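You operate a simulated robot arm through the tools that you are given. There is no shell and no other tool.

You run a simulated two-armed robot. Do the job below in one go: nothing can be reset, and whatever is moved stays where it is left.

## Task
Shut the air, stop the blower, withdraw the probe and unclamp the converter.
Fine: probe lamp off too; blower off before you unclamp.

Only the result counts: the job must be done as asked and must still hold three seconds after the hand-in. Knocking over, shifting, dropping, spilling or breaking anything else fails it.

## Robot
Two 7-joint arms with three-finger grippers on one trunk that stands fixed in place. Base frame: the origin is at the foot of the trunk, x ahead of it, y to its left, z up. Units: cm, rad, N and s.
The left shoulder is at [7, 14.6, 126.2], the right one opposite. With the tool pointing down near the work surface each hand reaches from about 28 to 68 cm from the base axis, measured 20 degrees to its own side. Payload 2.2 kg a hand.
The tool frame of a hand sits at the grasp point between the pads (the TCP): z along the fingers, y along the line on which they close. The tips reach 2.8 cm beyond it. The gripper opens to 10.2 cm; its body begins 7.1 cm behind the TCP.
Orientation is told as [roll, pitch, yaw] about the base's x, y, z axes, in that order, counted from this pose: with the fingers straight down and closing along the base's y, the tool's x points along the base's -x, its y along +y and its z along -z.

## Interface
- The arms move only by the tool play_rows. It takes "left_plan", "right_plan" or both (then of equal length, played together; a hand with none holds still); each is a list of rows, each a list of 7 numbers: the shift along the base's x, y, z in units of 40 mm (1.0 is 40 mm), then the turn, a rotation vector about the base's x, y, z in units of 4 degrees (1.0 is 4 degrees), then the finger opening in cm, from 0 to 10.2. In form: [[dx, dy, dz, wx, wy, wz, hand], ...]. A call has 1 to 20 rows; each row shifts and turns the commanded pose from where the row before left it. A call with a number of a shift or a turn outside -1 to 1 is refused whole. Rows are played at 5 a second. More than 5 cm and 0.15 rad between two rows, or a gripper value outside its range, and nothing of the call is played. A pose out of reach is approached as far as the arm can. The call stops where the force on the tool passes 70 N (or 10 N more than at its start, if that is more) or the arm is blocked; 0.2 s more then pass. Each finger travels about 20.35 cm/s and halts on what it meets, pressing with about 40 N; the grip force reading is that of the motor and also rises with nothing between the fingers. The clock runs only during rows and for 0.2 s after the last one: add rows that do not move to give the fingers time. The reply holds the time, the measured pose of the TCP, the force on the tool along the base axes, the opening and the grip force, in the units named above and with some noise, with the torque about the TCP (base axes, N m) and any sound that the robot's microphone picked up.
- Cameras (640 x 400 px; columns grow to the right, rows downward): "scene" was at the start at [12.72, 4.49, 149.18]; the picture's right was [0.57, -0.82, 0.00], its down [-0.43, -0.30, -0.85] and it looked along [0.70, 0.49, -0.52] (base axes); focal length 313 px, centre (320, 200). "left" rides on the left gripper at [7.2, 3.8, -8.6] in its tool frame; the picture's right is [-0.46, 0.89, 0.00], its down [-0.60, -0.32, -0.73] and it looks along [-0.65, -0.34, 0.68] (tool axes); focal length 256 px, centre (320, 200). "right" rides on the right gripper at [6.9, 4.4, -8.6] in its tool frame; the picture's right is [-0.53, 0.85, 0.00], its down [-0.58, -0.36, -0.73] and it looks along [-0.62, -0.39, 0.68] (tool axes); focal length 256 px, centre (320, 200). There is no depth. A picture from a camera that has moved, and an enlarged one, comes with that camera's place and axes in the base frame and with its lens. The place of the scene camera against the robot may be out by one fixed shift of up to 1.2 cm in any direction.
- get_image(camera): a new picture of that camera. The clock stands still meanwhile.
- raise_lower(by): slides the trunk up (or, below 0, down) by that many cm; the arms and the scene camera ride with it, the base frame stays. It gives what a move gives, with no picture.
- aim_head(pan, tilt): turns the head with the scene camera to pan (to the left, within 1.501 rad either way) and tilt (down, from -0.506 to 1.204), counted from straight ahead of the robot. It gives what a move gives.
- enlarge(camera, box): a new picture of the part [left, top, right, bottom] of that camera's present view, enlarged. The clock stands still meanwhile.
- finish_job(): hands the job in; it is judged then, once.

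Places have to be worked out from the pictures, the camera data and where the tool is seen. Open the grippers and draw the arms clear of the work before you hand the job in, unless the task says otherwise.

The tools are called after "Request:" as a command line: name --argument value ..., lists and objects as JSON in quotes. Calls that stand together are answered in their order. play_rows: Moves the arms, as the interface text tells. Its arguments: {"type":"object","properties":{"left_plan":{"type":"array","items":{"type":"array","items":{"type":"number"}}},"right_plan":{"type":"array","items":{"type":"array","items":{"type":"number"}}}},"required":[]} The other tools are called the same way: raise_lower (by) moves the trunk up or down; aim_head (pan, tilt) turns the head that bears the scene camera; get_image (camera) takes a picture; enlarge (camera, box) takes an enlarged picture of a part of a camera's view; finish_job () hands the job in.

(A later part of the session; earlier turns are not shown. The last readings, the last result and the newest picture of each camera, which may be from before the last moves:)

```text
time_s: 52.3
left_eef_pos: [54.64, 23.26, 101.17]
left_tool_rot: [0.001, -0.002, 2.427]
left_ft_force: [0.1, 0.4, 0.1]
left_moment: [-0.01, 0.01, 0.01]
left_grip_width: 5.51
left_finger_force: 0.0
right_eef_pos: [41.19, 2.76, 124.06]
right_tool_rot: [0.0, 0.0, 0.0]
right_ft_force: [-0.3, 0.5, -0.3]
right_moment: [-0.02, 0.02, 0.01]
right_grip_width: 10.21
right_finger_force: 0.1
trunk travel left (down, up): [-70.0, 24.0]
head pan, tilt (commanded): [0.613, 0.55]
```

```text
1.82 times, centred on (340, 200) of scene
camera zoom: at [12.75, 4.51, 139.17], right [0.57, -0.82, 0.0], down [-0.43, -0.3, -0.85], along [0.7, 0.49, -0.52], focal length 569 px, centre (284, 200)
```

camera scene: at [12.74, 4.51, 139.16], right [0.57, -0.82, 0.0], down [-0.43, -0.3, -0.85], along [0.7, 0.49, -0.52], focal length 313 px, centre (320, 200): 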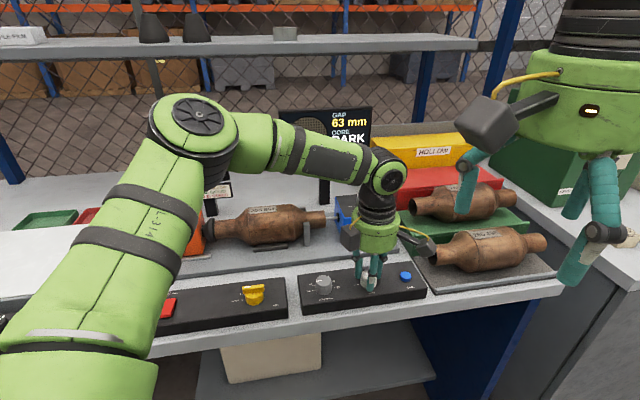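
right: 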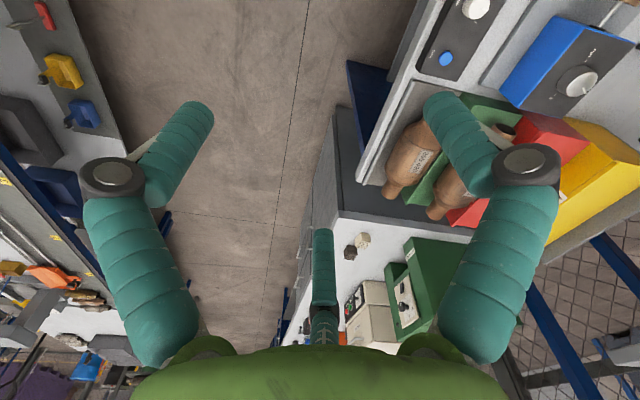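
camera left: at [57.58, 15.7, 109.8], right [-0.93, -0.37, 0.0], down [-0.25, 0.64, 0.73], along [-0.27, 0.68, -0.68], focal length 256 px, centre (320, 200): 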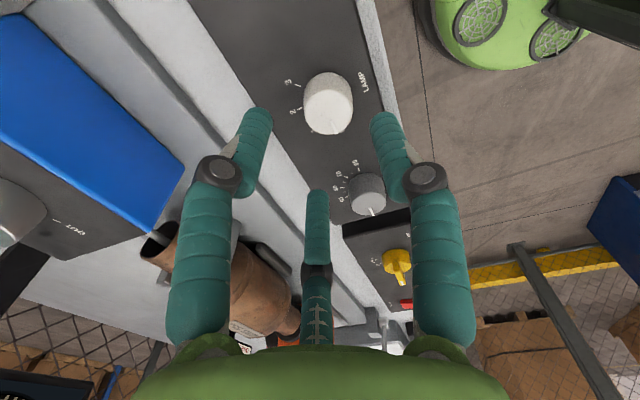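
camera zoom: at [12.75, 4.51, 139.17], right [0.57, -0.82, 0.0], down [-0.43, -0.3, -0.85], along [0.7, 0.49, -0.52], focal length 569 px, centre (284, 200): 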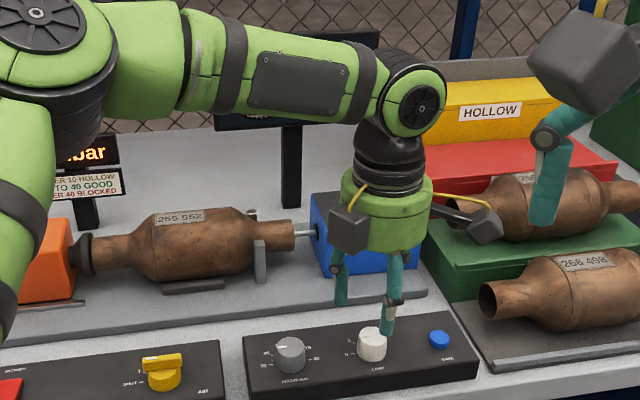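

Ticks confirm the axis; the pointer is at ≈132–135° (0) and the display showed DARK, so the lamp is off. Now the probe knob: I turn the right hand about 36° so its camera sees the probe box, and lift and turn back the left hand meanwhile.

Request:
play_rows --left_plan '[[-0.1, 0, 0.4, 0, 0, -0.98, 5.5], [-0.1, 0, 0.4, 0, 0, -0.98, 5.5], [-0.1, 0, 0.4, 0, 0, -0.98, 5.5], [-0.1, 0, 0.4, 0, 0, -0.98, 5.5], [-0.1, 0, 0.4, 0, 0, -0.98, 5.5], [-0.1, 0, 0.4, 0, 0, -0.98, 5.5], [-0.1, 0, 0, 0, 0, -0.98, 5.5], [-0.1, 0, 0, 0, 0, -0.98, 5.5], [-0.1, 0, 0, 0, 0, -0.98, 5.5], [-0.1, 0, 0, 0, 0, -0.98, 5.5], [0, 0, 0, 0, 0, -0.98, 5.5]]' --right_plan '[[0, 0, 0, 0, 0, 0.9, 10.2], [0, 0, 0, 0, 0, 0.9, 10.2], [0, 0, 0, 0, 0, 0.9, 10.2], [0, 0, 0, 0, 0, 0.9, 10.2], [0, 0, 0, 0, 0, 0.9, 10.2], [0, 0, 0, 0, 0, 0.9, 10.2], [0, 0, 0, 0, 0, 0.9, 10.2], [0, 0, 0, 0, 0, 0.9, 10.2], [0, 0, 0, 0, 0, 0.9, 10.2], [0, 0, 0, 0, 0, 0.9, 10.2], [0, 0, 0, 0, 0, 0, 10.2]]'

Request:
get_image --camera "right"

Request:
get_image --camera "left"

Request:
get_image --camera "scene"

```text
time_s: 54.7
left_eef_pos: [50.46, 23.55, 110.87]
left_tool_rot: [0.002, -0.001, 1.676]
left_ft_force: [-0.3, 0.6, -0.8]
left_moment: [0.0, -0.03, 0.01]
left_grip_width: 5.5
left_finger_force: 0.0
right_eef_pos: [41.31, 2.69, 124.16]
right_tool_rot: [-0.001, -0.001, 0.631]
right_ft_force: [0.5, 0.3, 0.5]
right_moment: [0.03, -0.03, 0.04]
right_grip_width: 10.16
right_finger_force: 0.1
trunk travel left (down, up): [-70.0, 24.0]
head pan, tilt (commanded): [0.613, 0.55]
```

```text
taken
camera right: at [33.09, 2.24, 132.75], right [-0.07, 1.0, 0.0], down [0.68, 0.04, 0.73], along [0.73, 0.05, -0.68], focal length 256 px, centre (320, 200)
```

right: 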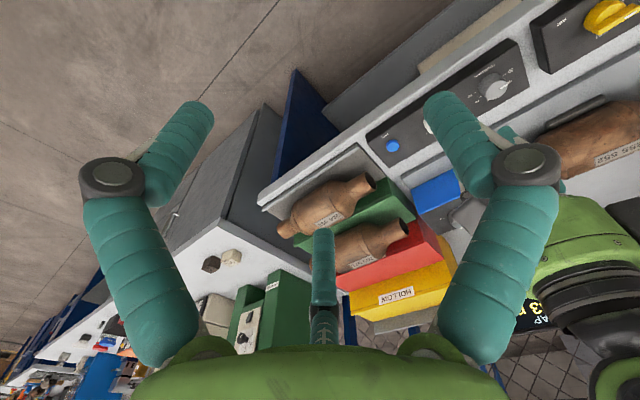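

```text
taken
camera left: at [47.41, 15.86, 119.45], right [-0.93, 0.37, 0.0], down [0.25, 0.63, 0.73], along [0.27, 0.68, -0.68], focal length 256 px, centre (320, 200)
```

left: 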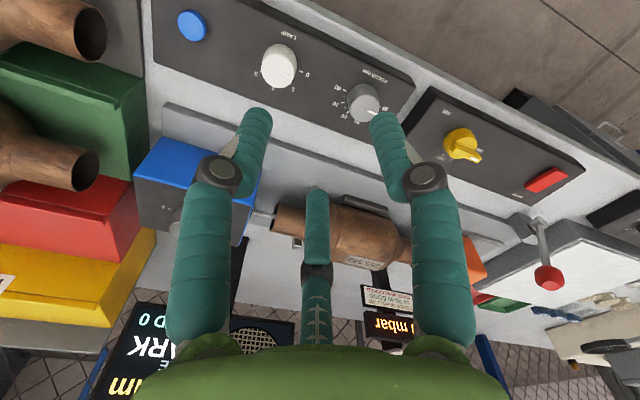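

```text
taken
camera scene: at [12.73, 4.48, 139.18], right [0.57, -0.82, 0.0], down [-0.43, -0.3, -0.85], along [0.7, 0.49, -0.52], focal length 313 px, centre (320, 200)
```

scene: 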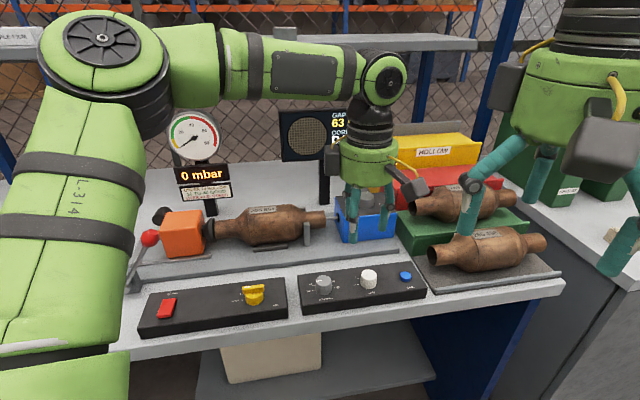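

The probe knob is hidden behind fingers in both hand cameras. I close both hands in free air to clear the views.

Request:
play_rows --left_plan '[[0, 0, 0, 0, 0, 0, 2], [0, 0, 0, 0, 0, 0, 1], [0, 0, 0, 0, 0, 0, 1]]' --right_plan '[[0, 0, 0, 0, 0, 0, 6], [0, 0, 0, 0, 0, 0, 2], [0, 0, 0, 0, 0, 0, 1]]'

Request:
enlarge --camera "left" --box '[100, 120, 280, 260]'

Request:
enlarge --camera "right" --box '[380, 130, 540, 250]'

```text
time_s: 55.5
left_eef_pos: [50.45, 23.47, 110.82]
left_tool_rot: [0.001, -0.002, 1.676]
left_ft_force: [0.0, -0.6, 0.1]
left_moment: [0.0, -0.03, 0.02]
left_grip_width: 0.99
left_finger_force: 0.0
right_eef_pos: [41.3, 2.74, 124.05]
right_tool_rot: [0.001, 0.0, 0.628]
right_ft_force: [-0.8, -0.4, 0.3]
right_moment: [-0.02, -0.01, 0.02]
right_grip_width: 1.02
right_finger_force: 0.0
trunk travel left (down, up): [-70.0, 24.0]
head pan, tilt (commanded): [0.613, 0.55]
```

```text
2.86 times, centred on (190, 190) of left
camera zoom: at [47.42, 15.86, 119.46], right [-0.93, 0.37, 0.0], down [0.25, 0.63, 0.73], along [0.27, 0.68, -0.68], focal length 731 px, centre (691, 229)
```

zoom: 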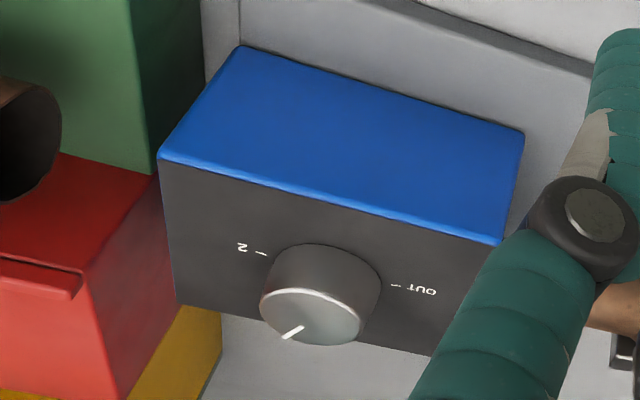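

```text
3.33 times, centred on (460, 190) of right
camera zoom: at [33.07, 2.25, 132.75], right [-0.06, 1.0, 0.0], down [0.68, 0.04, 0.73], along [0.73, 0.05, -0.68], focal length 853 px, centre (-147, 233)
```

zoom: 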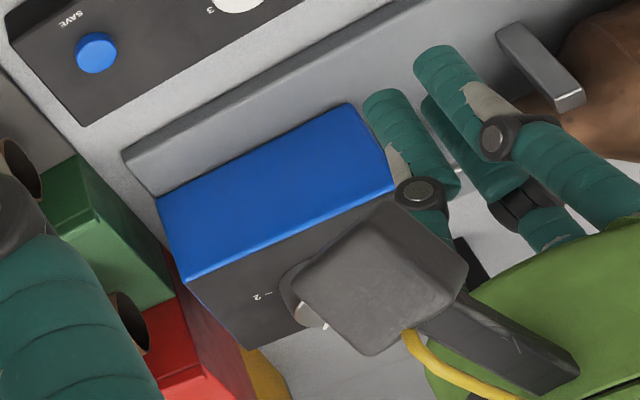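

The probe knob axis is at ≈[70.9, 32.85], box top z≈99.3, knob top z≈101.7, diameter ≈4.3 cm; the pointer is at ≈17°, OUT at 135°. That is far out, so I test how far the left arm reaches with the tool down at a safe height.

Request:
play_rows --left_plan '[[0.6, 0.28, 0.1, 0, 0, -0.9, 5.5], [0.6, 0.28, 0.1, 0, 0, -0.9, 6], [0.6, 0.28, 0.1, 0, 0, -0.9, 6], [0.6, 0.28, 0, 0, 0, -0.9, 6], [0.6, 0.28, 0, 0, 0, -0.9, 6], [0.6, 0.28, 0, 0, 0, -0.9, 6], [0.6, 0.28, 0, 0, 0, -0.9, 6], [0.6, 0.28, 0, 0, 0, -0.9, 6], [0, 0, 0, 0, 0, 0, 6]]'

Request:
get_image --camera "scene"

```text
time_s: 57.5
left_eef_pos: [59.39, 34.02, 109.91]
left_tool_rot: [0.001, -0.003, 1.173]
left_ft_force: [-0.7, 0.2, -0.3]
left_moment: [-0.03, -0.01, -0.01]
left_grip_width: 5.98
left_finger_force: 0.0
left hand out of reach, approached as far as the arm can: row 4, 5, 6, 7, 8
right_eef_pos: [41.25, 2.72, 124.22]
right_tool_rot: [0.0, 0.001, 0.628]
right_ft_force: [0.1, 0.8, -0.5]
right_moment: [-0.02, -0.01, -0.02]
right_grip_width: 1.0
right_finger_force: 0.1
trunk travel left (down, up): [-70.0, 24.0]
head pan, tilt (commanded): [0.613, 0.55]
```

```text
taken
camera scene: at [12.73, 4.47, 139.18], right [0.57, -0.82, 0.0], down [-0.43, -0.3, -0.85], along [0.7, 0.49, -0.52], focal length 313 px, centre (320, 200)
```

scene: 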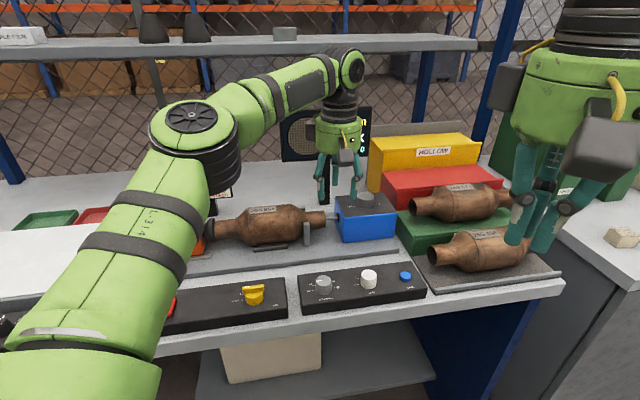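

With the trunk 10 cm down, the tool-down limit at this height is about 56 cm from the shoulder; the knob is at 66 cm. A lower shoulder should help, so I pull the hand back and up, then lower the trunk 18 cm more.

Request:
play_rows --left_plan '[[-0.5, -0.45, 0.7, 0, 0, 0, 6], [-0.5, -0.45, 0.7, 0, 0, 0, 6], [-0.5, -0.45, 0.7, 0, 0, 0, 6], [-0.5, -0.45, 0.7, 0, 0, 0, 6], [-0.5, -0.45, 0.7, 0, 0, 0, 6], [0, 0, 0.7, 0, 0, 0, 6], [0, 0, 0.7, 0, 0, 0, 6], [0, 0, 0, 0, 0, 0, 6]]'

Request:
raise_lower --by -18

Request:
get_image --camera "scene"

```text
time_s: 59.3
left_eef_pos: [47.66, 25.75, 127.71]
left_tool_rot: [-0.001, -0.001, 1.172]
left_ft_force: [-0.1, -0.3, 0.4]
left_moment: [0.03, 0.02, 0.0]
left_grip_width: 6.02
left_finger_force: 0.1
left hand out of reach, approached as far as the arm can: row 6, 7
right_eef_pos: [41.34, 2.67, 124.13]
right_tool_rot: [0.002, 0.0, 0.626]
right_ft_force: [0.7, -0.2, 0.0]
right_moment: [0.0, -0.02, 0.01]
right_grip_width: 1.02
right_finger_force: 0.1
trunk travel left (down, up): [-70.0, 24.0]
head pan, tilt (commanded): [0.613, 0.55]
```

```text
time_s: 61.3
left_eef_pos: [47.61, 25.8, 109.74]
left_tool_rot: [0.0, -0.001, 1.173]
left_ft_force: [-0.8, -0.3, -0.1]
left_moment: [0.01, 0.01, 0.0]
left_grip_width: 5.98
left_finger_force: 0.1
right_eef_pos: [41.25, 2.76, 106.19]
right_tool_rot: [0.001, 0.001, 0.627]
right_ft_force: [0.3, 0.3, -1.1]
right_moment: [0.0, 0.02, 0.02]
right_grip_width: 0.99
right_finger_force: 0.1
trunk travel left (down, up): [-52.0, 42.0]
head pan, tilt (commanded): [0.613, 0.55]
```

```text
taken
camera scene: at [12.7, 4.48, 121.19], right [0.57, -0.82, 0.0], down [-0.43, -0.3, -0.85], along [0.7, 0.49, -0.52], focal length 313 px, centre (320, 200)
```

scene: 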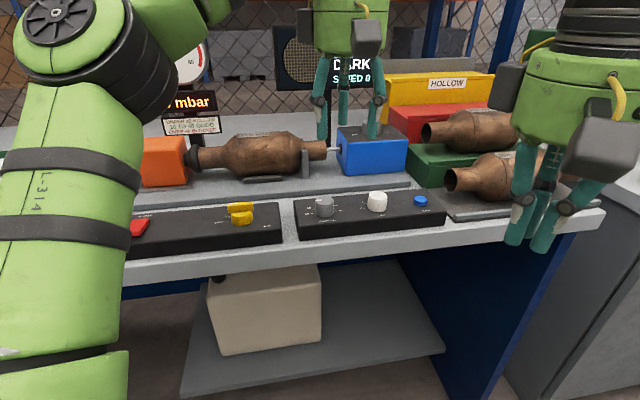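

I test the outward reach again with the shoulder lower, at tips height ≈105 (above the knob).

Request:
play_rows --left_plan '[[0.58, 0.176, -0.04, 0, 0, 0, 6], [0.58, 0.176, -0.04, 0, 0, 0, 6], [0.58, 0.176, -0.04, 0, 0, 0, 6], [0.58, 0.176, -0.04, 0, 0, 0, 6], [0.58, 0.176, -0.04, 0, 0, 0, 6], [0.58, 0.176, -0.04, 0, 0, 0, 6], [0.58, 0.176, 0, 0, 0, 0, 6], [0.58, 0.176, 0, 0, 0, 0, 6], [0.58, 0.176, 0, 0, 0, 0, 6], [0.58, 0.176, 0, 0, 0, 0, 6], [0, 0, 0, 0, 0, 0, 6]]'

Request:
get_image --camera "scene"

Request:
get_image --camera "right"

```text
time_s: 63.7
left_eef_pos: [56.49, 34.57, 100.19]
left_tool_rot: [-0.001, -0.002, 1.174]
left_ft_force: [-0.3, 0.2, 0.4]
left_moment: [-0.02, 0.0, -0.02]
left_grip_width: 6.0
left_finger_force: 0.1
left hand out of reach, approached as far as the arm can: row 1, 2, 3, 4, 5, 6, 7, 8, 9, 10
right_eef_pos: [41.22, 2.69, 106.21]
right_tool_rot: [0.001, 0.001, 0.629]
right_ft_force: [0.6, 0.2, 0.1]
right_moment: [-0.01, 0.03, -0.01]
right_grip_width: 0.97
right_finger_force: 0.1
trunk travel left (down, up): [-52.0, 42.0]
head pan, tilt (commanded): [0.613, 0.55]
```

```text
taken
camera scene: at [12.72, 4.48, 121.18], right [0.57, -0.82, 0.0], down [-0.43, -0.3, -0.85], along [0.7, 0.49, -0.52], focal length 313 px, centre (320, 200)
```

scene: 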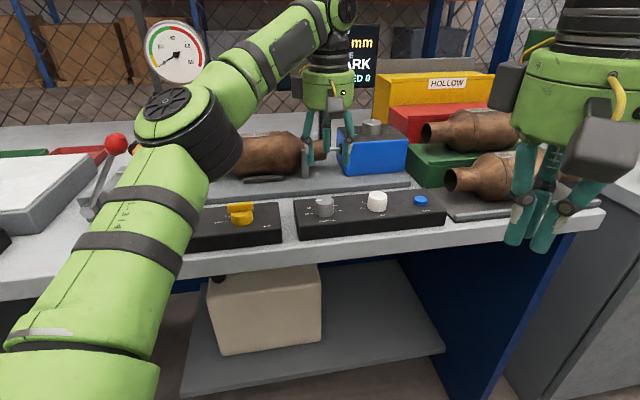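

```text
taken
camera right: at [33.07, 2.25, 114.75], right [-0.06, 1.0, 0.0], down [0.68, 0.04, 0.73], along [0.73, 0.05, -0.68], focal length 256 px, centre (320, 200)
```

right: 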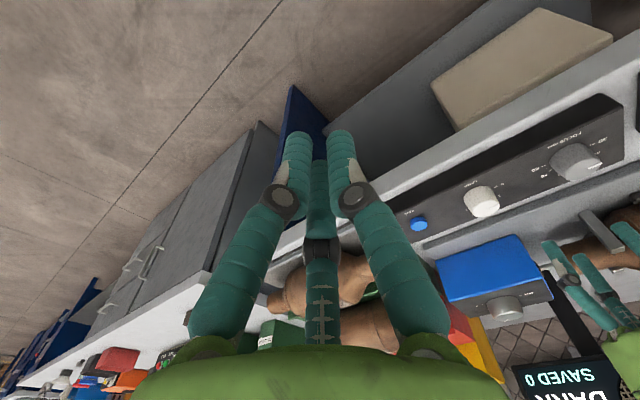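

The arm slid low along its limit (tips ≈97, no contact force), so I first back out along the same line. The limit is the wrist bend with the tool straight down; a strongly tilted hand (fingers pointing outward) will reach easily, so I then raise the trunk back by 18 cm.

Request:
play_rows --left_plan '[[-0.44, -0.44, 0.5, 0, 0, 0, 6], [-0.44, -0.44, 0.5, 0, 0, 0, 6], [-0.44, -0.44, 0.5, 0, 0, 0, 6], [-0.44, -0.44, 0.5, 0, 0, 0, 6], [-0.44, -0.44, 0.3, 0, 0, 0, 6], [0, 0, 0, 0, 0, 0, 6]]'

Request:
raise_lower --by 18

Request:
get_image --camera "scene"

```text
time_s: 65.1
left_eef_pos: [47.77, 25.77, 109.58]
left_tool_rot: [-0.001, 0.0, 1.173]
left_ft_force: [-0.2, 0.2, 0.1]
left_moment: [0.03, -0.01, -0.02]
left_grip_width: 5.99
left_finger_force: 0.0
right_eef_pos: [41.21, 2.79, 105.99]
right_tool_rot: [0.0, 0.001, 0.627]
right_ft_force: [0.1, 0.7, 0.6]
right_moment: [0.03, 0.01, 0.02]
right_grip_width: 0.98
right_finger_force: 0.1
trunk travel left (down, up): [-52.0, 42.0]
head pan, tilt (commanded): [0.613, 0.55]
```

```text
time_s: 67.1
left_eef_pos: [47.72, 25.79, 127.65]
left_tool_rot: [0.0, -0.002, 1.174]
left_ft_force: [-0.4, -0.2, 0.7]
left_moment: [0.04, 0.03, 0.0]
left_grip_width: 6.0
left_finger_force: 0.0
right_eef_pos: [41.33, 2.75, 124.1]
right_tool_rot: [-0.001, 0.0, 0.628]
right_ft_force: [0.3, -0.2, -0.9]
right_moment: [-0.02, 0.01, 0.01]
right_grip_width: 0.98
right_finger_force: 0.0
trunk travel left (down, up): [-70.0, 24.0]
head pan, tilt (commanded): [0.613, 0.55]
```

```text
taken
camera scene: at [12.74, 4.49, 139.17], right [0.57, -0.82, 0.0], down [-0.43, -0.3, -0.85], along [0.7, 0.49, -0.52], focal length 313 px, centre (320, 200)
```

scene: 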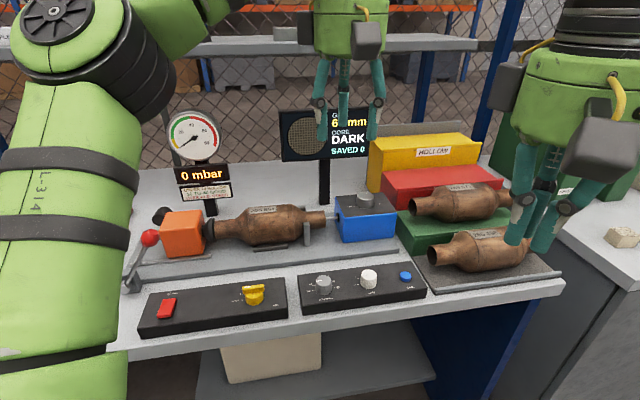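

Everything on the bench is undisturbed and the screen still reads DARK. I now turn the left hand's yaw to 140° while lowering a bit, in preparation for tilting it outward.

Request:
play_rows --left_plan '[[0, 0, -0.13, 0, 0, 0.958, 6], [0, 0, -0.13, 0, 0, 0.958, 6], [0, 0, -0.13, 0, 0, 0.958, 6], [0, 0, -0.13, 0, 0, 0.958, 6], [0, 0, -0.13, 0, 0, 0.958, 6], [0, 0, -0.13, 0, 0, 0.958, 6], [0, 0, -0.13, 0, 0, 0.958, 6], [0, 0, -0.13, 0, 0, 0.958, 6], [0, 0, -0.13, 0, 0, 0.958, 6], [0, 0, -0.13, 0, 0, 0.958, 6], [0, 0, -0.13, 0, 0, 0.958, 6], [0, 0, -0.13, 0, 0, 0.958, 6], [0, 0, -0.13, 0, 0, 0.958, 6], [0, 0, -0.13, 0, 0, 0.958, 6], [0, 0, -0.13, 0, 0, 0.958, 6], [0, 0, -0.13, 0, 0, 0.958, 6], [0, 0, -0.13, 0, 0, 0.958, 6], [0, 0, -0.13, 0, 0, 0.958, 6], [0, 0, -0.13, 0, 0, 0.958, 6], [0, 0, 0, 0, 0, 0, 6]]'

Request:
play_rows --left_plan '[[0.22, 0.06, -0.06, -0.163, -0.923, 0, 6], [0.22, 0.06, -0.06, -0.163, -0.923, 0, 6], [0.22, 0.06, -0.06, -0.163, -0.923, 0, 6], [0.22, 0.06, -0.06, -0.163, -0.923, 0, 6], [0.22, 0.06, -0.06, -0.163, -0.923, 0, 6], [0.22, 0.06, -0.06, -0.163, -0.923, 0, 6], [0.22, 0.06, -0.06, -0.163, -0.923, 0, 6], [0.22, 0.06, -0.06, -0.163, -0.923, 0, 6], [0, 0, 0, 0, 0, 0, 6]]'

Request:
get_image --camera "scene"

Request:
get_image --camera "left"

```text
time_s: 71.3
left_eef_pos: [47.69, 25.77, 117.57]
left_tool_rot: [0.0, -0.002, 2.443]
left_ft_force: [0.4, -0.1, 0.9]
left_moment: [-0.02, -0.03, 0.02]
left_grip_width: 5.99
left_finger_force: 0.0
right_eef_pos: [41.32, 2.79, 124.13]
right_tool_rot: [0.001, 0.0, 0.629]
right_ft_force: [0.3, 0.1, 0.5]
right_moment: [0.03, 0.0, -0.03]
right_grip_width: 1.0
right_finger_force: 0.0
trunk travel left (down, up): [-70.0, 24.0]
head pan, tilt (commanded): [0.613, 0.55]
```

```text
time_s: 73.3
left_eef_pos: [54.91, 27.8, 115.8]
left_tool_rot: [-0.281, 0.446, 2.379]
left_ft_force: [0.5, 0.2, -0.9]
left_moment: [0.0, 0.0, 0.01]
left_grip_width: 6.0
left_finger_force: 0.1
right_eef_pos: [41.19, 2.66, 124.05]
right_tool_rot: [0.002, -0.001, 0.627]
right_ft_force: [0.7, 0.3, -0.7]
right_moment: [-0.01, 0.02, 0.02]
right_grip_width: 1.01
right_finger_force: 0.0
trunk travel left (down, up): [-70.0, 24.0]
head pan, tilt (commanded): [0.613, 0.55]
```

```text
taken
camera scene: at [12.72, 4.47, 139.18], right [0.57, -0.82, 0.0], down [-0.43, -0.3, -0.85], along [0.7, 0.49, -0.52], focal length 313 px, centre (320, 200)
```

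scene: 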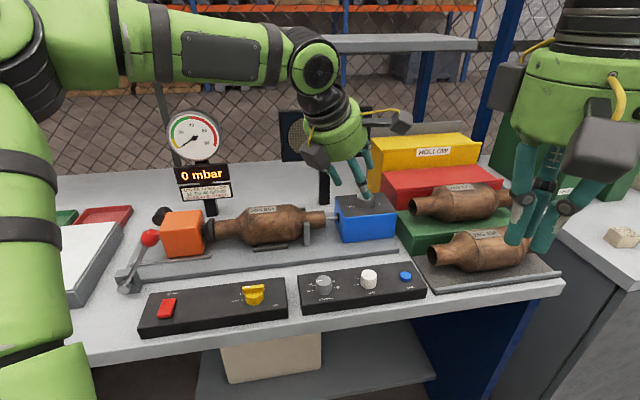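

```text
taken
camera left: at [53.07, 20.92, 125.41], right [-0.81, -0.4, -0.42], down [-0.57, 0.69, 0.45], along [0.11, 0.61, -0.79], focal length 256 px, centre (320, 200)
```

left: 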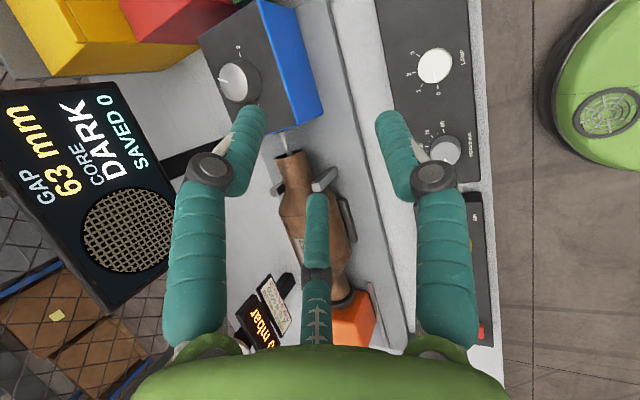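

The tilt is progressing well and the view is clear. I finish the tilt to 60° while moving further out above the bench.

Request:
play_rows --left_plan '[[0.22, 0.07, -0.06, -0.163, -0.923, 0, 6], [0.22, 0.07, -0.06, -0.163, -0.923, 0, 6], [0.22, 0.07, -0.06, -0.163, -0.923, 0, 6], [0.22, 0.07, -0.06, -0.163, -0.923, 0, 6], [0.22, 0.07, -0.06, -0.163, -0.923, 0, 6], [0.22, 0.07, -0.06, -0.163, -0.923, 0, 6], [0.22, 0.07, -0.06, -0.163, -0.923, 0, 6], [0.22, 0.07, -0.06, -0.163, -0.923, 0, 6], [0, 0, 0, 0, 0, 0, 6]]'

Request:
get_image --camera "scene"

Request:
get_image --camera "left"

Request:
get_image --camera "right"

```text
time_s: 75.3
left_eef_pos: [62.35, 32.04, 115.06]
left_tool_rot: [-0.708, 0.845, 2.108]
left_ft_force: [-0.6, -1.2, -0.9]
left_moment: [-0.01, 0.02, 0.0]
left_grip_width: 6.03
left_finger_force: 0.1
left hand out of reach, approached as far as the arm can: row 6, 7, 8
right_eef_pos: [41.13, 2.62, 124.27]
right_tool_rot: [0.0, 0.0, 0.629]
right_ft_force: [-0.3, 0.2, 0.3]
right_moment: [0.01, -0.01, -0.01]
right_grip_width: 0.99
right_finger_force: 0.0
trunk travel left (down, up): [-70.0, 24.0]
head pan, tilt (commanded): [0.613, 0.55]
```

```text
taken
camera scene: at [12.7, 4.47, 139.18], right [0.57, -0.82, 0.0], down [-0.43, -0.3, -0.85], along [0.7, 0.49, -0.52], focal length 313 px, centre (320, 200)
```

scene: 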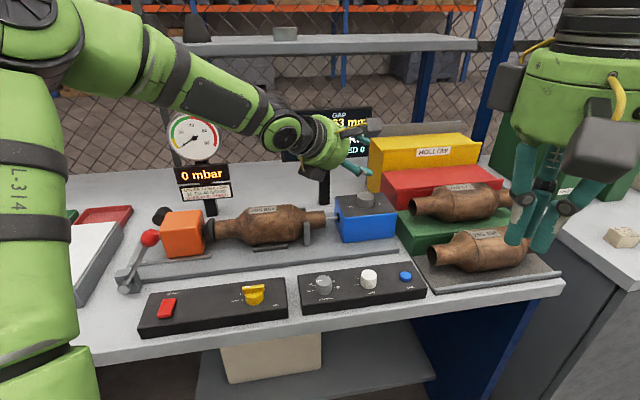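

```text
taken
camera left: at [55.89, 26.19, 123.15], right [-0.51, -0.45, -0.73], down [-0.7, 0.71, 0.05], along [0.5, 0.54, -0.68], focal length 256 px, centre (320, 200)
```

left: 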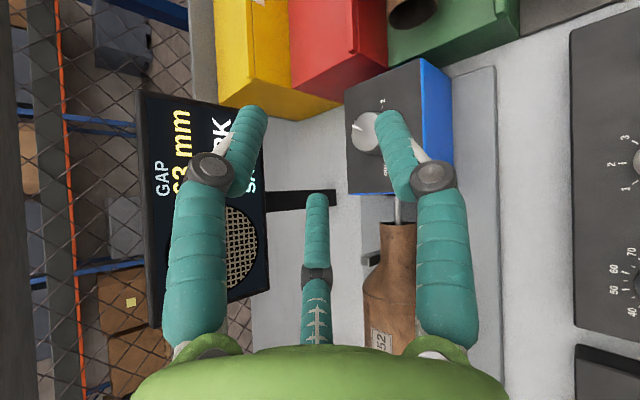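

```text
taken
camera right: at [33.05, 2.24, 132.76], right [-0.06, 1.0, 0.0], down [0.68, 0.04, 0.73], along [0.73, 0.05, -0.68], focal length 256 px, centre (320, 200)
```

right: 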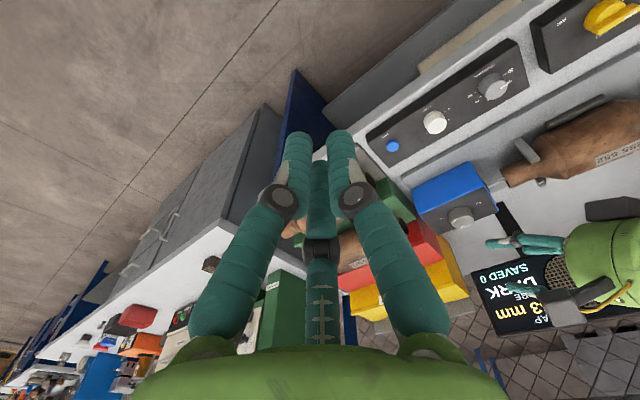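

The tilt is reached (60° outward, azimuth −10°) though the solver fell slightly short in position near a straight wrist. I try moving on toward the point above the probe knob at z≈109.

Request:
play_rows --left_plan '[[0.35, 0, -0.2, 0, 0, 0, 6], [0.35, 0, -0.2, 0, 0, 0, 6], [0.35, 0.03, -0.2, 0, 0, 0, 6], [0.35, 0.05, -0.2, 0, 0, 0, 6], [0.35, 0.05, -0.2, 0, 0, 0, 6], [0.35, 0.05, -0.2, 0, 0, 0, 6], [0, 0, 0, 0, 0, 0, 6]]'

Request:
get_image --camera "left"

Request:
get_image --camera "scene"

```text
time_s: 76.9
left_eef_pos: [70.69, 32.56, 110.11]
left_tool_rot: [-0.713, 0.846, 2.112]
left_ft_force: [0.7, 0.1, -0.3]
left_moment: [0.03, -0.03, 0.02]
left_grip_width: 6.0
left_finger_force: 0.1
right_eef_pos: [41.32, 2.77, 124.19]
right_tool_rot: [0.001, -0.002, 0.628]
right_ft_force: [0.5, 0.0, -0.3]
right_moment: [-0.03, 0.01, -0.01]
right_grip_width: 0.98
right_finger_force: 0.0
trunk travel left (down, up): [-70.0, 24.0]
head pan, tilt (commanded): [0.613, 0.55]
```

```text
taken
camera left: at [64.36, 26.65, 118.21], right [-0.51, -0.45, -0.73], down [-0.7, 0.71, 0.05], along [0.5, 0.54, -0.68], focal length 256 px, centre (320, 200)
```

left: 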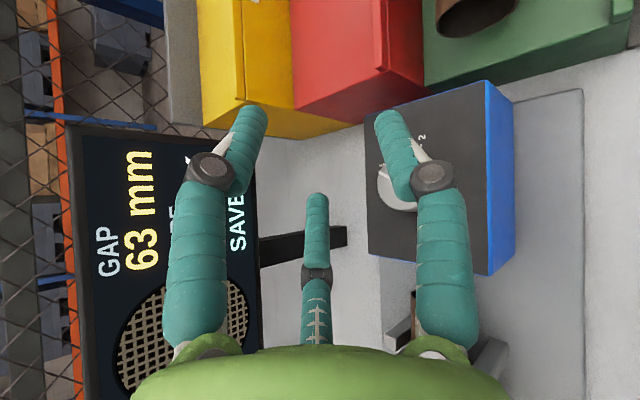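

```text
taken
camera scene: at [12.68, 4.47, 139.18], right [0.57, -0.82, 0.0], down [-0.43, -0.3, -0.85], along [0.7, 0.49, -0.52], focal length 313 px, centre (320, 200)
```

scene: 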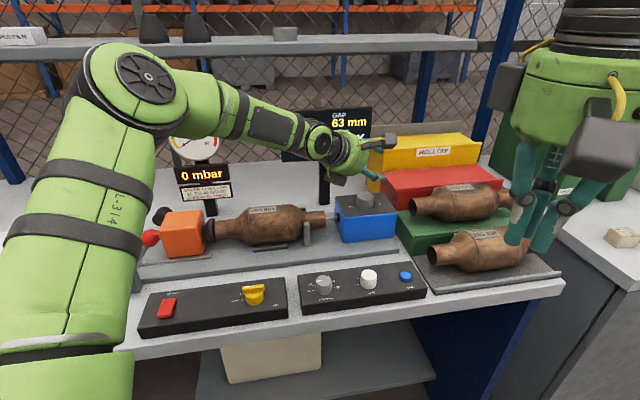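

The tilted hand now reaches above the knob. I enlarge this closer view to refine the knob position and height before descending.

Request:
enlarge --camera "left" --box '[340, 70, 540, 290]'

Request:
enlarge --camera "scene" --box '[300, 120, 420, 250]'

Request:
enlarge --camera "right" --box '[400, 150, 560, 260]'

```text
1.82 times, centred on (440, 180) of left
camera zoom: at [64.36, 26.65, 118.21], right [-0.51, -0.45, -0.73], down [-0.7, 0.71, 0.05], along [0.5, 0.54, -0.68], focal length 465 px, centre (102, 236)
```

zoom: 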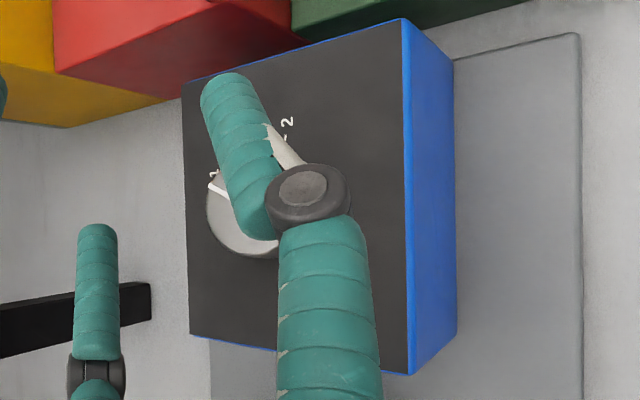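

```text
3.08 times, centred on (360, 185) of scene
camera zoom: at [12.68, 4.47, 139.18], right [0.57, -0.82, 0.0], down [-0.43, -0.3, -0.85], along [0.7, 0.49, -0.52], focal length 963 px, centre (197, 246)
```

zoom: 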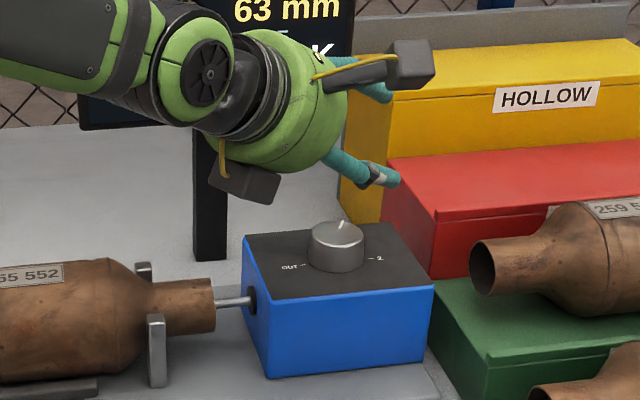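

```text
3.64 times, centred on (480, 205) of right
camera zoom: at [33.03, 2.23, 132.76], right [-0.06, 1.0, 0.0], down [0.68, 0.04, 0.73], along [0.73, 0.05, -0.68], focal length 931 px, centre (-262, 182)
```

zoom: 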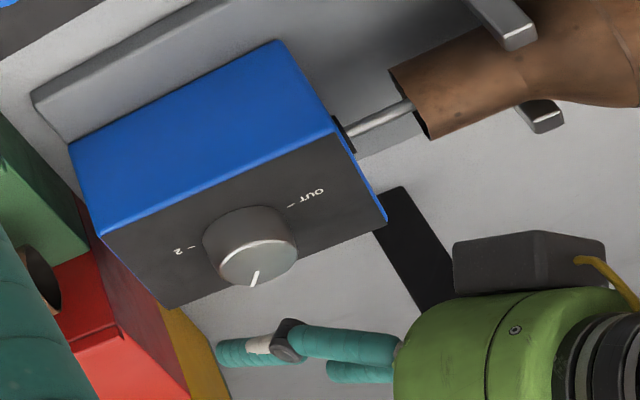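

Views agree: knob axis ≈[70.8, 32.87], box top 99.3, knob top 101.7, radius ≈2.2. The two lower fingers should straddle the knob while the third stays above; I open to 6.6 cm and descend to TCP z≈103.3.

Request:
play_rows --left_plan '[[0.02, 0.06, -0.4, 0, 0, 0, 6.6], [0, 0, -0.5, 0, 0, 0, 6.6], [0, 0, -0.5, 0, 0, 0, 6.6], [0, 0, -0.3, 0, 0, 0, 6.6], [0, 0, 0, 0, 0, 0, 6.6]]'

Request:
enlarge --camera "left" --box '[260, 60, 540, 290]'

Request:
enlarge --camera "scene" --box '[300, 150, 420, 250]'

Request:
enlarge --camera "right" --box '[400, 150, 560, 260]'

```text
time_s: 78.1
left_eef_pos: [71.05, 32.91, 103.35]
left_tool_rot: [-0.712, 0.845, 2.112]
left_ft_force: [0.2, 0.2, -0.3]
left_moment: [0.02, -0.01, 0.0]
left_grip_width: 6.61
left_finger_force: 0.0
right_eef_pos: [41.19, 2.73, 124.16]
right_tool_rot: [0.001, 0.0, 0.628]
right_ft_force: [0.0, 0.4, -0.4]
right_moment: [0.02, 0.03, 0.03]
right_grip_width: 0.99
right_finger_force: 0.1
trunk travel left (down, up): [-70.0, 24.0]
head pan, tilt (commanded): [0.613, 0.55]
```

```text
1.74 times, centred on (400, 175) of left
camera zoom: at [64.59, 26.93, 111.53], right [-0.51, -0.45, -0.73], down [-0.7, 0.71, 0.05], along [0.5, 0.54, -0.68], focal length 445 px, centre (181, 244)
```

zoom: 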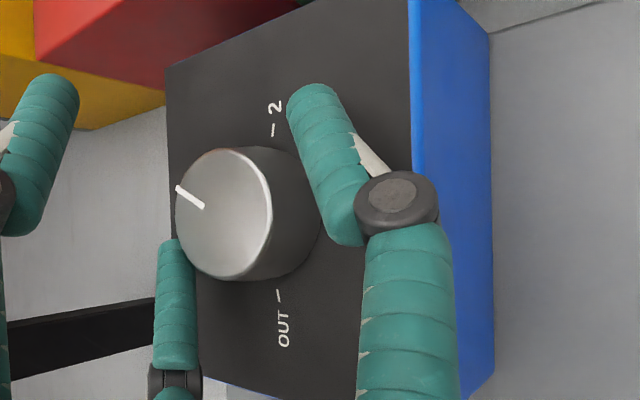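

```text
4.00 times, centred on (360, 200) of scene
camera zoom: at [12.7, 4.47, 139.18], right [0.57, -0.82, 0.0], down [-0.43, -0.3, -0.85], along [0.7, 0.49, -0.52], focal length 1252 px, centre (160, 200)
```

zoom: 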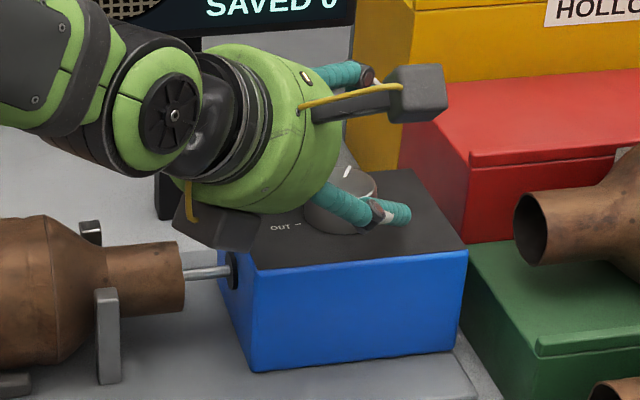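

```text
3.64 times, centred on (480, 205) of right
camera zoom: at [33.05, 2.23, 132.76], right [-0.06, 1.0, 0.0], down [0.68, 0.04, 0.73], along [0.73, 0.05, -0.68], focal length 931 px, centre (-262, 182)
```

zoom: 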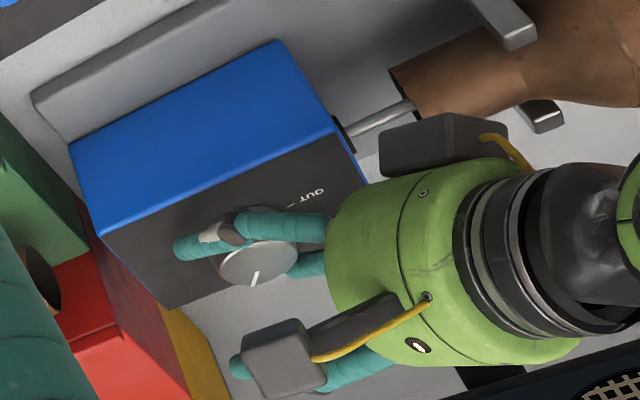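

The two lower fingers straddle the knob exactly as modelled. I narrow to 5.6, sink another 0.4 cm, then close onto the knob.

Request:
play_rows --left_plan '[[0, 0, 0, 0, 0, 0, 5.6], [0, 0, -0.1, 0, 0, 0, 5.6], [0, 0, 0, 0, 0, 0, 4.8], [0, 0, 0, 0, 0, 0, 4.2], [0, 0, 0, 0, 0, 0, 3.6], [0, 0, 0, 0, 0, 0, 3.0], [0, 0, 0, 0, 0, 0, 3.0]]'

Request:
enlarge --camera "left" --box '[260, 60, 540, 290]'

Request:
enlarge --camera "scene" --box '[300, 150, 420, 250]'

```text
time_s: 79.7
left_eef_pos: [71.06, 33.24, 102.98]
left_tool_rot: [-0.716, 0.85, 2.112]
left_ft_force: [1.8, 16.3, 8.6]
left_moment: [0.42, -0.17, 0.07]
left_grip_width: 4.79
left_finger_force: 45.0
right_eef_pos: [41.15, 3.07, 124.19]
right_tool_rot: [-0.002, 0.001, 0.628]
right_ft_force: [0.0, -0.1, -0.3]
right_moment: [0.01, 0.02, 0.01]
right_grip_width: 1.0
right_finger_force: 0.1
trunk travel left (down, up): [-70.0, 24.0]
head pan, tilt (commanded): [0.613, 0.55]
```

```text
1.74 times, centred on (400, 175) of left
camera zoom: at [64.53, 27.35, 111.16], right [-0.51, -0.46, -0.73], down [-0.71, 0.71, 0.05], along [0.5, 0.54, -0.68], focal length 445 px, centre (181, 244)
```

zoom: 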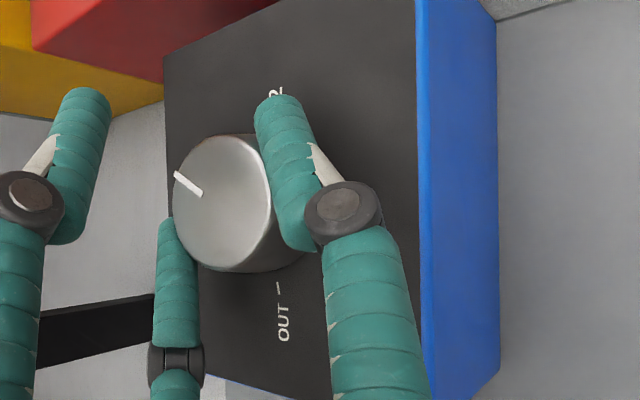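

```text
4.00 times, centred on (360, 200) of scene
camera zoom: at [12.6, 4.86, 139.18], right [0.57, -0.82, 0.0], down [-0.43, -0.3, -0.85], along [0.7, 0.49, -0.52], focal length 1252 px, centre (160, 200)
```

zoom: 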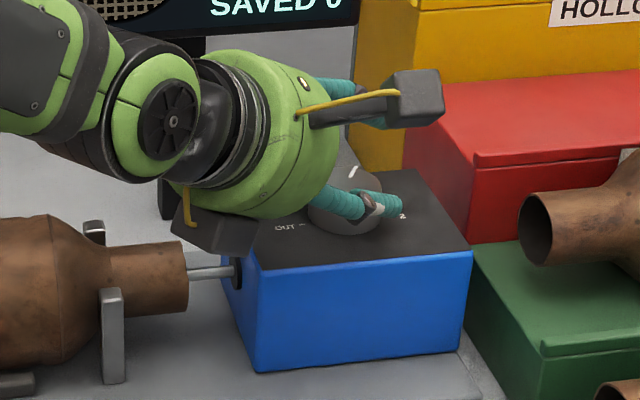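

Opening reads 4.8 cm with 45 N grip and a 16 N sideways push, so the knob sits about 0.35 cm further left. I shift the hand that way to centre the grip and read the forces.

Request:
play_rows --left_plan '[[0.01, 0.05, 0, 0, 0, 0, 3.0], [0.01, 0.05, 0, 0, 0, 0, 3.0], [0, 0, 0, 0, 0, 0, 3.0]]'

Request:
enlarge --camera "left" --box '[280, 80, 460, 260]'

```text
time_s: 80.5
left_eef_pos: [71.0, 33.38, 103.07]
left_tool_rot: [-0.715, 0.85, 2.109]
left_ft_force: [0.5, 4.3, 6.5]
left_moment: [-0.27, -0.88, 0.02]
left_grip_width: 4.76
left_finger_force: 45.2
right_eef_pos: [41.1, 2.74, 124.22]
right_tool_rot: [0.0, -0.003, 0.629]
right_ft_force: [0.1, 0.1, -0.1]
right_moment: [0.02, -0.02, -0.03]
right_grip_width: 1.01
right_finger_force: 0.1
trunk travel left (down, up): [-70.0, 24.0]
head pan, tilt (commanded): [0.613, 0.55]
```

```text
2.22 times, centred on (370, 170) of left
camera zoom: at [64.52, 27.38, 111.17], right [-0.51, -0.45, -0.73], down [-0.7, 0.71, 0.05], along [0.5, 0.54, -0.68], focal length 569 px, centre (209, 267)
```

zoom: 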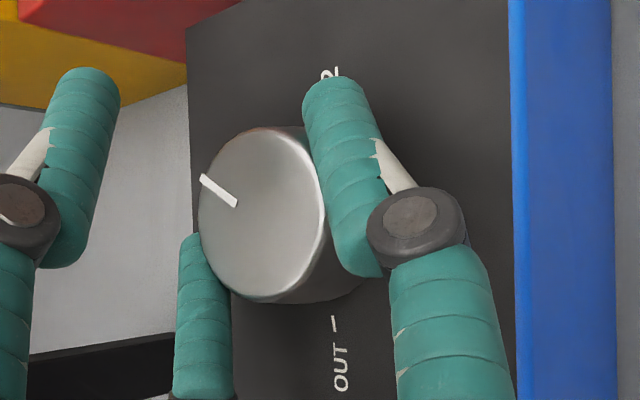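

The pinch is balanced now (4 N). I turn about the vertical by 20° counter-clockwise to see whether the knob follows.

Request:
play_rows --left_plan '[[0, 0, 0, 0, 0, 0.8, 3.0], [0, 0, 0, 0, 0, 0.8, 3.0], [0, 0, 0, 0, 0, 0.8, 3.0], [0, 0, 0, 0, 0, 0.8, 3.0], [0, 0, 0, 0, 0, 0.8, 3.0], [0, 0, 0, 0, 0, 0.8, 3.0], [0, 0, 0, 0, 0, 0, 3.0]]'

Request:
enlarge --camera "left" --box '[280, 80, 460, 260]'

Request:
enlarge --camera "scene" --box '[280, 100, 420, 250]'

```text
time_s: 81.5
left_eef_pos: [70.98, 33.28, 103.12]
left_tool_rot: [-0.704, 0.877, 2.237]
left_ft_force: [12.2, -43.0, 4.7]
left_moment: [-0.19, 0.56, -0.25]
left_grip_width: 4.8
left_finger_force: 44.5
left hand out of reach, approached as far as the arm can: row 2, 3, 4
right_eef_pos: [41.29, 2.76, 123.97]
right_tool_rot: [0.002, 0.0, 0.631]
right_ft_force: [-0.6, 2.1, -0.2]
right_moment: [-0.23, -0.04, 0.0]
right_grip_width: 0.99
right_finger_force: 0.2
trunk travel left (down, up): [-70.0, 24.0]
head pan, tilt (commanded): [0.613, 0.55]
stopped in row 4 (left hand): the force on the tool passed its limit at 77 N (the readings are from after the stop); the commanded pose is now the measured one
```

```text
2.22 times, centred on (370, 170) of left
camera zoom: at [65.12, 26.92, 111.25], right [-0.44, -0.53, -0.72], down [-0.78, 0.62, 0.02], along [0.44, 0.58, -0.69], focal length 569 px, centre (209, 267)
```

zoom: 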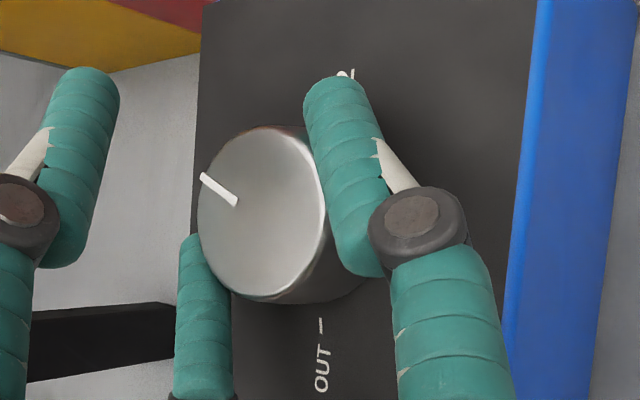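

```text
2.67 times, centred on (350, 175) of scene
camera zoom: at [12.87, 4.39, 139.14], right [0.57, -0.82, 0.0], down [-0.43, -0.3, -0.85], along [0.7, 0.49, -0.52], focal length 835 px, centre (240, 267)
```

zoom: 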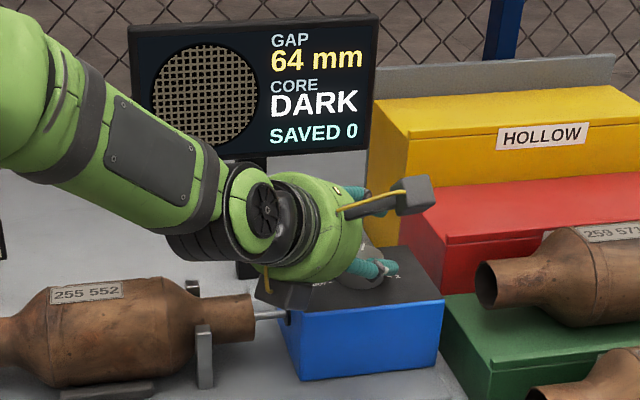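

The knob followed (gap now 64 mm) but the arm hit its limit near a straight wrist and the force stop tripped. I release, rise, and lower the trunk so the forearm comes in flatter and the wrist has room to turn.

Request:
play_rows --left_plan '[[0, 0, 0, 0, 0, 0, 5.6], [0, 0, 0, 0, 0, 0, 6.6], [0, 0, 0.2, 0, 0, 0, 6.6], [0, 0, 0.5, 0, 0, 0, 6.6], [0, 0, 0.6, 0, 0, 0, 6.6], [0, 0, 0.6, 0, 0, 0, 6.6], [0, 0, 0.4, 0, 0, 0, 6.6], [0, 0, 0, 0, 0, 0, 6.6]]'

Request:
raise_lower --by -6

Request:
play_rows --left_plan '[[0, 0, 0.5, 0, 0, 0, 6.6], [0, 0, 0.5, 0, 0, 0, 6.6], [0, 0, 0.5, 0, 0, 0, 6.6], [0, 0, 0, 0, 0, 0, 6.6]]'

Request:
get_image --camera "scene"

```text
time_s: 83.2
left_eef_pos: [70.14, 36.89, 111.42]
left_tool_rot: [-0.703, 0.876, 2.253]
left_ft_force: [1.0, 0.2, 0.0]
left_moment: [0.02, 0.01, 0.0]
left_grip_width: 6.6
left_finger_force: 0.0
left hand out of reach, approached as far as the arm can: row 4, 5, 6, 7
right_eef_pos: [41.12, 2.74, 124.16]
right_tool_rot: [-0.001, 0.001, 0.628]
right_ft_force: [0.0, -1.0, 0.2]
right_moment: [-0.03, 0.01, -0.03]
right_grip_width: 0.99
right_finger_force: 0.1
trunk travel left (down, up): [-70.0, 24.0]
head pan, tilt (commanded): [0.613, 0.55]
```

```text
time_s: 84.2
left_eef_pos: [70.17, 36.84, 105.37]
left_tool_rot: [-0.706, 0.877, 2.253]
left_ft_force: [0.4, -0.7, 0.3]
left_moment: [0.0, -0.03, -0.01]
left_grip_width: 6.58
left_finger_force: 0.0
right_eef_pos: [41.18, 2.72, 118.21]
right_tool_rot: [0.0, 0.0, 0.629]
right_ft_force: [-0.6, 0.4, -1.6]
right_moment: [-0.03, 0.0, 0.02]
right_grip_width: 0.99
right_finger_force: 0.1
trunk travel left (down, up): [-64.0, 30.0]
head pan, tilt (commanded): [0.613, 0.55]
```

```text
time_s: 85.2
left_eef_pos: [70.23, 36.84, 111.54]
left_tool_rot: [-0.702, 0.875, 2.253]
left_ft_force: [0.1, 0.0, 0.8]
left_moment: [0.01, 0.01, 0.04]
left_grip_width: 6.57
left_finger_force: 0.1
right_eef_pos: [41.29, 2.7, 118.12]
right_tool_rot: [0.0, -0.003, 0.627]
right_ft_force: [-0.3, 0.5, -1.6]
right_moment: [-0.05, 0.0, 0.01]
right_grip_width: 1.01
right_finger_force: 0.0
trunk travel left (down, up): [-64.0, 30.0]
head pan, tilt (commanded): [0.613, 0.55]
```

```text
taken
camera scene: at [12.73, 4.5, 133.18], right [0.57, -0.82, 0.0], down [-0.43, -0.3, -0.85], along [0.7, 0.49, -0.52], focal length 313 px, centre (320, 200)
```

scene: 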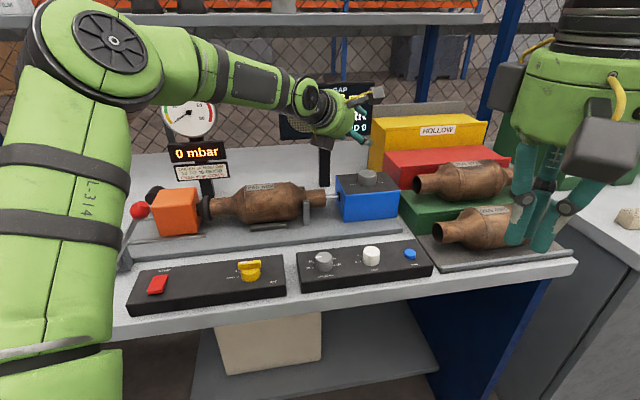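

The hand slid 4 cm left while limited but is clear of everything. I continue lowering the trunk and lifting the hand alternately.

Request:
raise_lower --by -5

Request:
play_rows --left_plan '[[0, 0, 0.5, 0, 0, 0, 6.6], [0, 0, 0.5, 0, 0, 0, 6.6], [0, 0, 0.4, 0, 0, 0, 6.6], [0, 0, 0, 0, 0, 0, 6.6]]'

Request:
raise_lower --by -5

Request:
play_rows --left_plan '[[0.04, -0.25, 0.3, 0, 0, 0, 6.6], [0.04, -0.25, 0.3, 0, 0, 0, 6.6], [0.04, -0.25, 0.3, 0, 0, 0, 6.6], [0.04, -0.25, 0.2, 0, 0, 0, 6.6], [0, 0, 0, 0, 0, 0, 6.6]]'

Request:
get_image --camera "scene"

```text
time_s: 86.2
left_eef_pos: [70.33, 36.81, 106.55]
left_tool_rot: [-0.706, 0.876, 2.252]
left_ft_force: [0.7, -0.7, 0.5]
left_moment: [-0.02, -0.03, -0.01]
left_grip_width: 6.57
left_finger_force: 0.1
right_eef_pos: [41.11, 2.71, 113.21]
right_tool_rot: [0.0, 0.001, 0.629]
right_ft_force: [-0.2, 0.2, -0.4]
right_moment: [0.02, 0.01, -0.02]
right_grip_width: 1.01
right_finger_force: 0.1
trunk travel left (down, up): [-59.0, 35.0]
head pan, tilt (commanded): [0.613, 0.55]
```

```text
time_s: 87.2
left_eef_pos: [70.39, 36.75, 112.13]
left_tool_rot: [-0.703, 0.875, 2.253]
left_ft_force: [-0.2, 0.5, -0.8]
left_moment: [0.01, 0.02, -0.01]
left_grip_width: 6.6
left_finger_force: 0.0
right_eef_pos: [41.22, 2.76, 113.11]
right_tool_rot: [-0.002, 0.0, 0.629]
right_ft_force: [0.2, 0.0, -0.4]
right_moment: [0.01, -0.02, 0.03]
right_grip_width: 0.99
right_finger_force: 0.0
trunk travel left (down, up): [-59.0, 35.0]
head pan, tilt (commanded): [0.613, 0.55]
```

```text
time_s: 88.1
left_eef_pos: [70.45, 36.76, 107.15]
left_tool_rot: [-0.707, 0.875, 2.251]
left_ft_force: [1.2, 0.4, -0.2]
left_moment: [0.01, 0.02, 0.01]
left_grip_width: 6.61
left_finger_force: 0.0
right_eef_pos: [41.18, 2.78, 108.11]
right_tool_rot: [-0.001, 0.0, 0.628]
right_ft_force: [0.4, 0.1, 0.6]
right_moment: [0.0, -0.03, -0.02]
right_grip_width: 1.02
right_finger_force: 0.0
trunk travel left (down, up): [-54.0, 40.0]
head pan, tilt (commanded): [0.613, 0.55]
```

```text
time_s: 89.3
left_eef_pos: [71.07, 33.06, 111.56]
left_tool_rot: [-0.703, 0.877, 2.252]
left_ft_force: [0.2, 0.6, -0.5]
left_moment: [0.01, 0.02, 0.02]
left_grip_width: 6.59
left_finger_force: 0.0
right_eef_pos: [41.3, 2.72, 108.04]
right_tool_rot: [-0.001, -0.002, 0.629]
right_ft_force: [-0.6, 0.9, -0.4]
right_moment: [-0.02, -0.02, 0.0]
right_grip_width: 1.0
right_finger_force: 0.1
trunk travel left (down, up): [-54.0, 40.0]
head pan, tilt (commanded): [0.613, 0.55]
```

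```text
taken
camera scene: at [12.72, 4.51, 123.18], right [0.57, -0.82, 0.0], down [-0.43, -0.3, -0.85], along [0.7, 0.49, -0.52], focal length 313 px, centre (320, 200)
```

scene: 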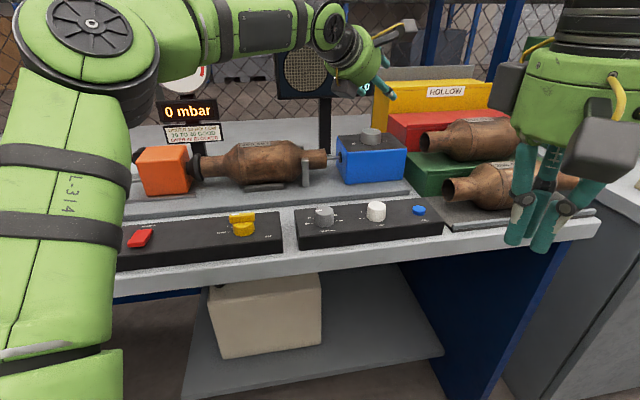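

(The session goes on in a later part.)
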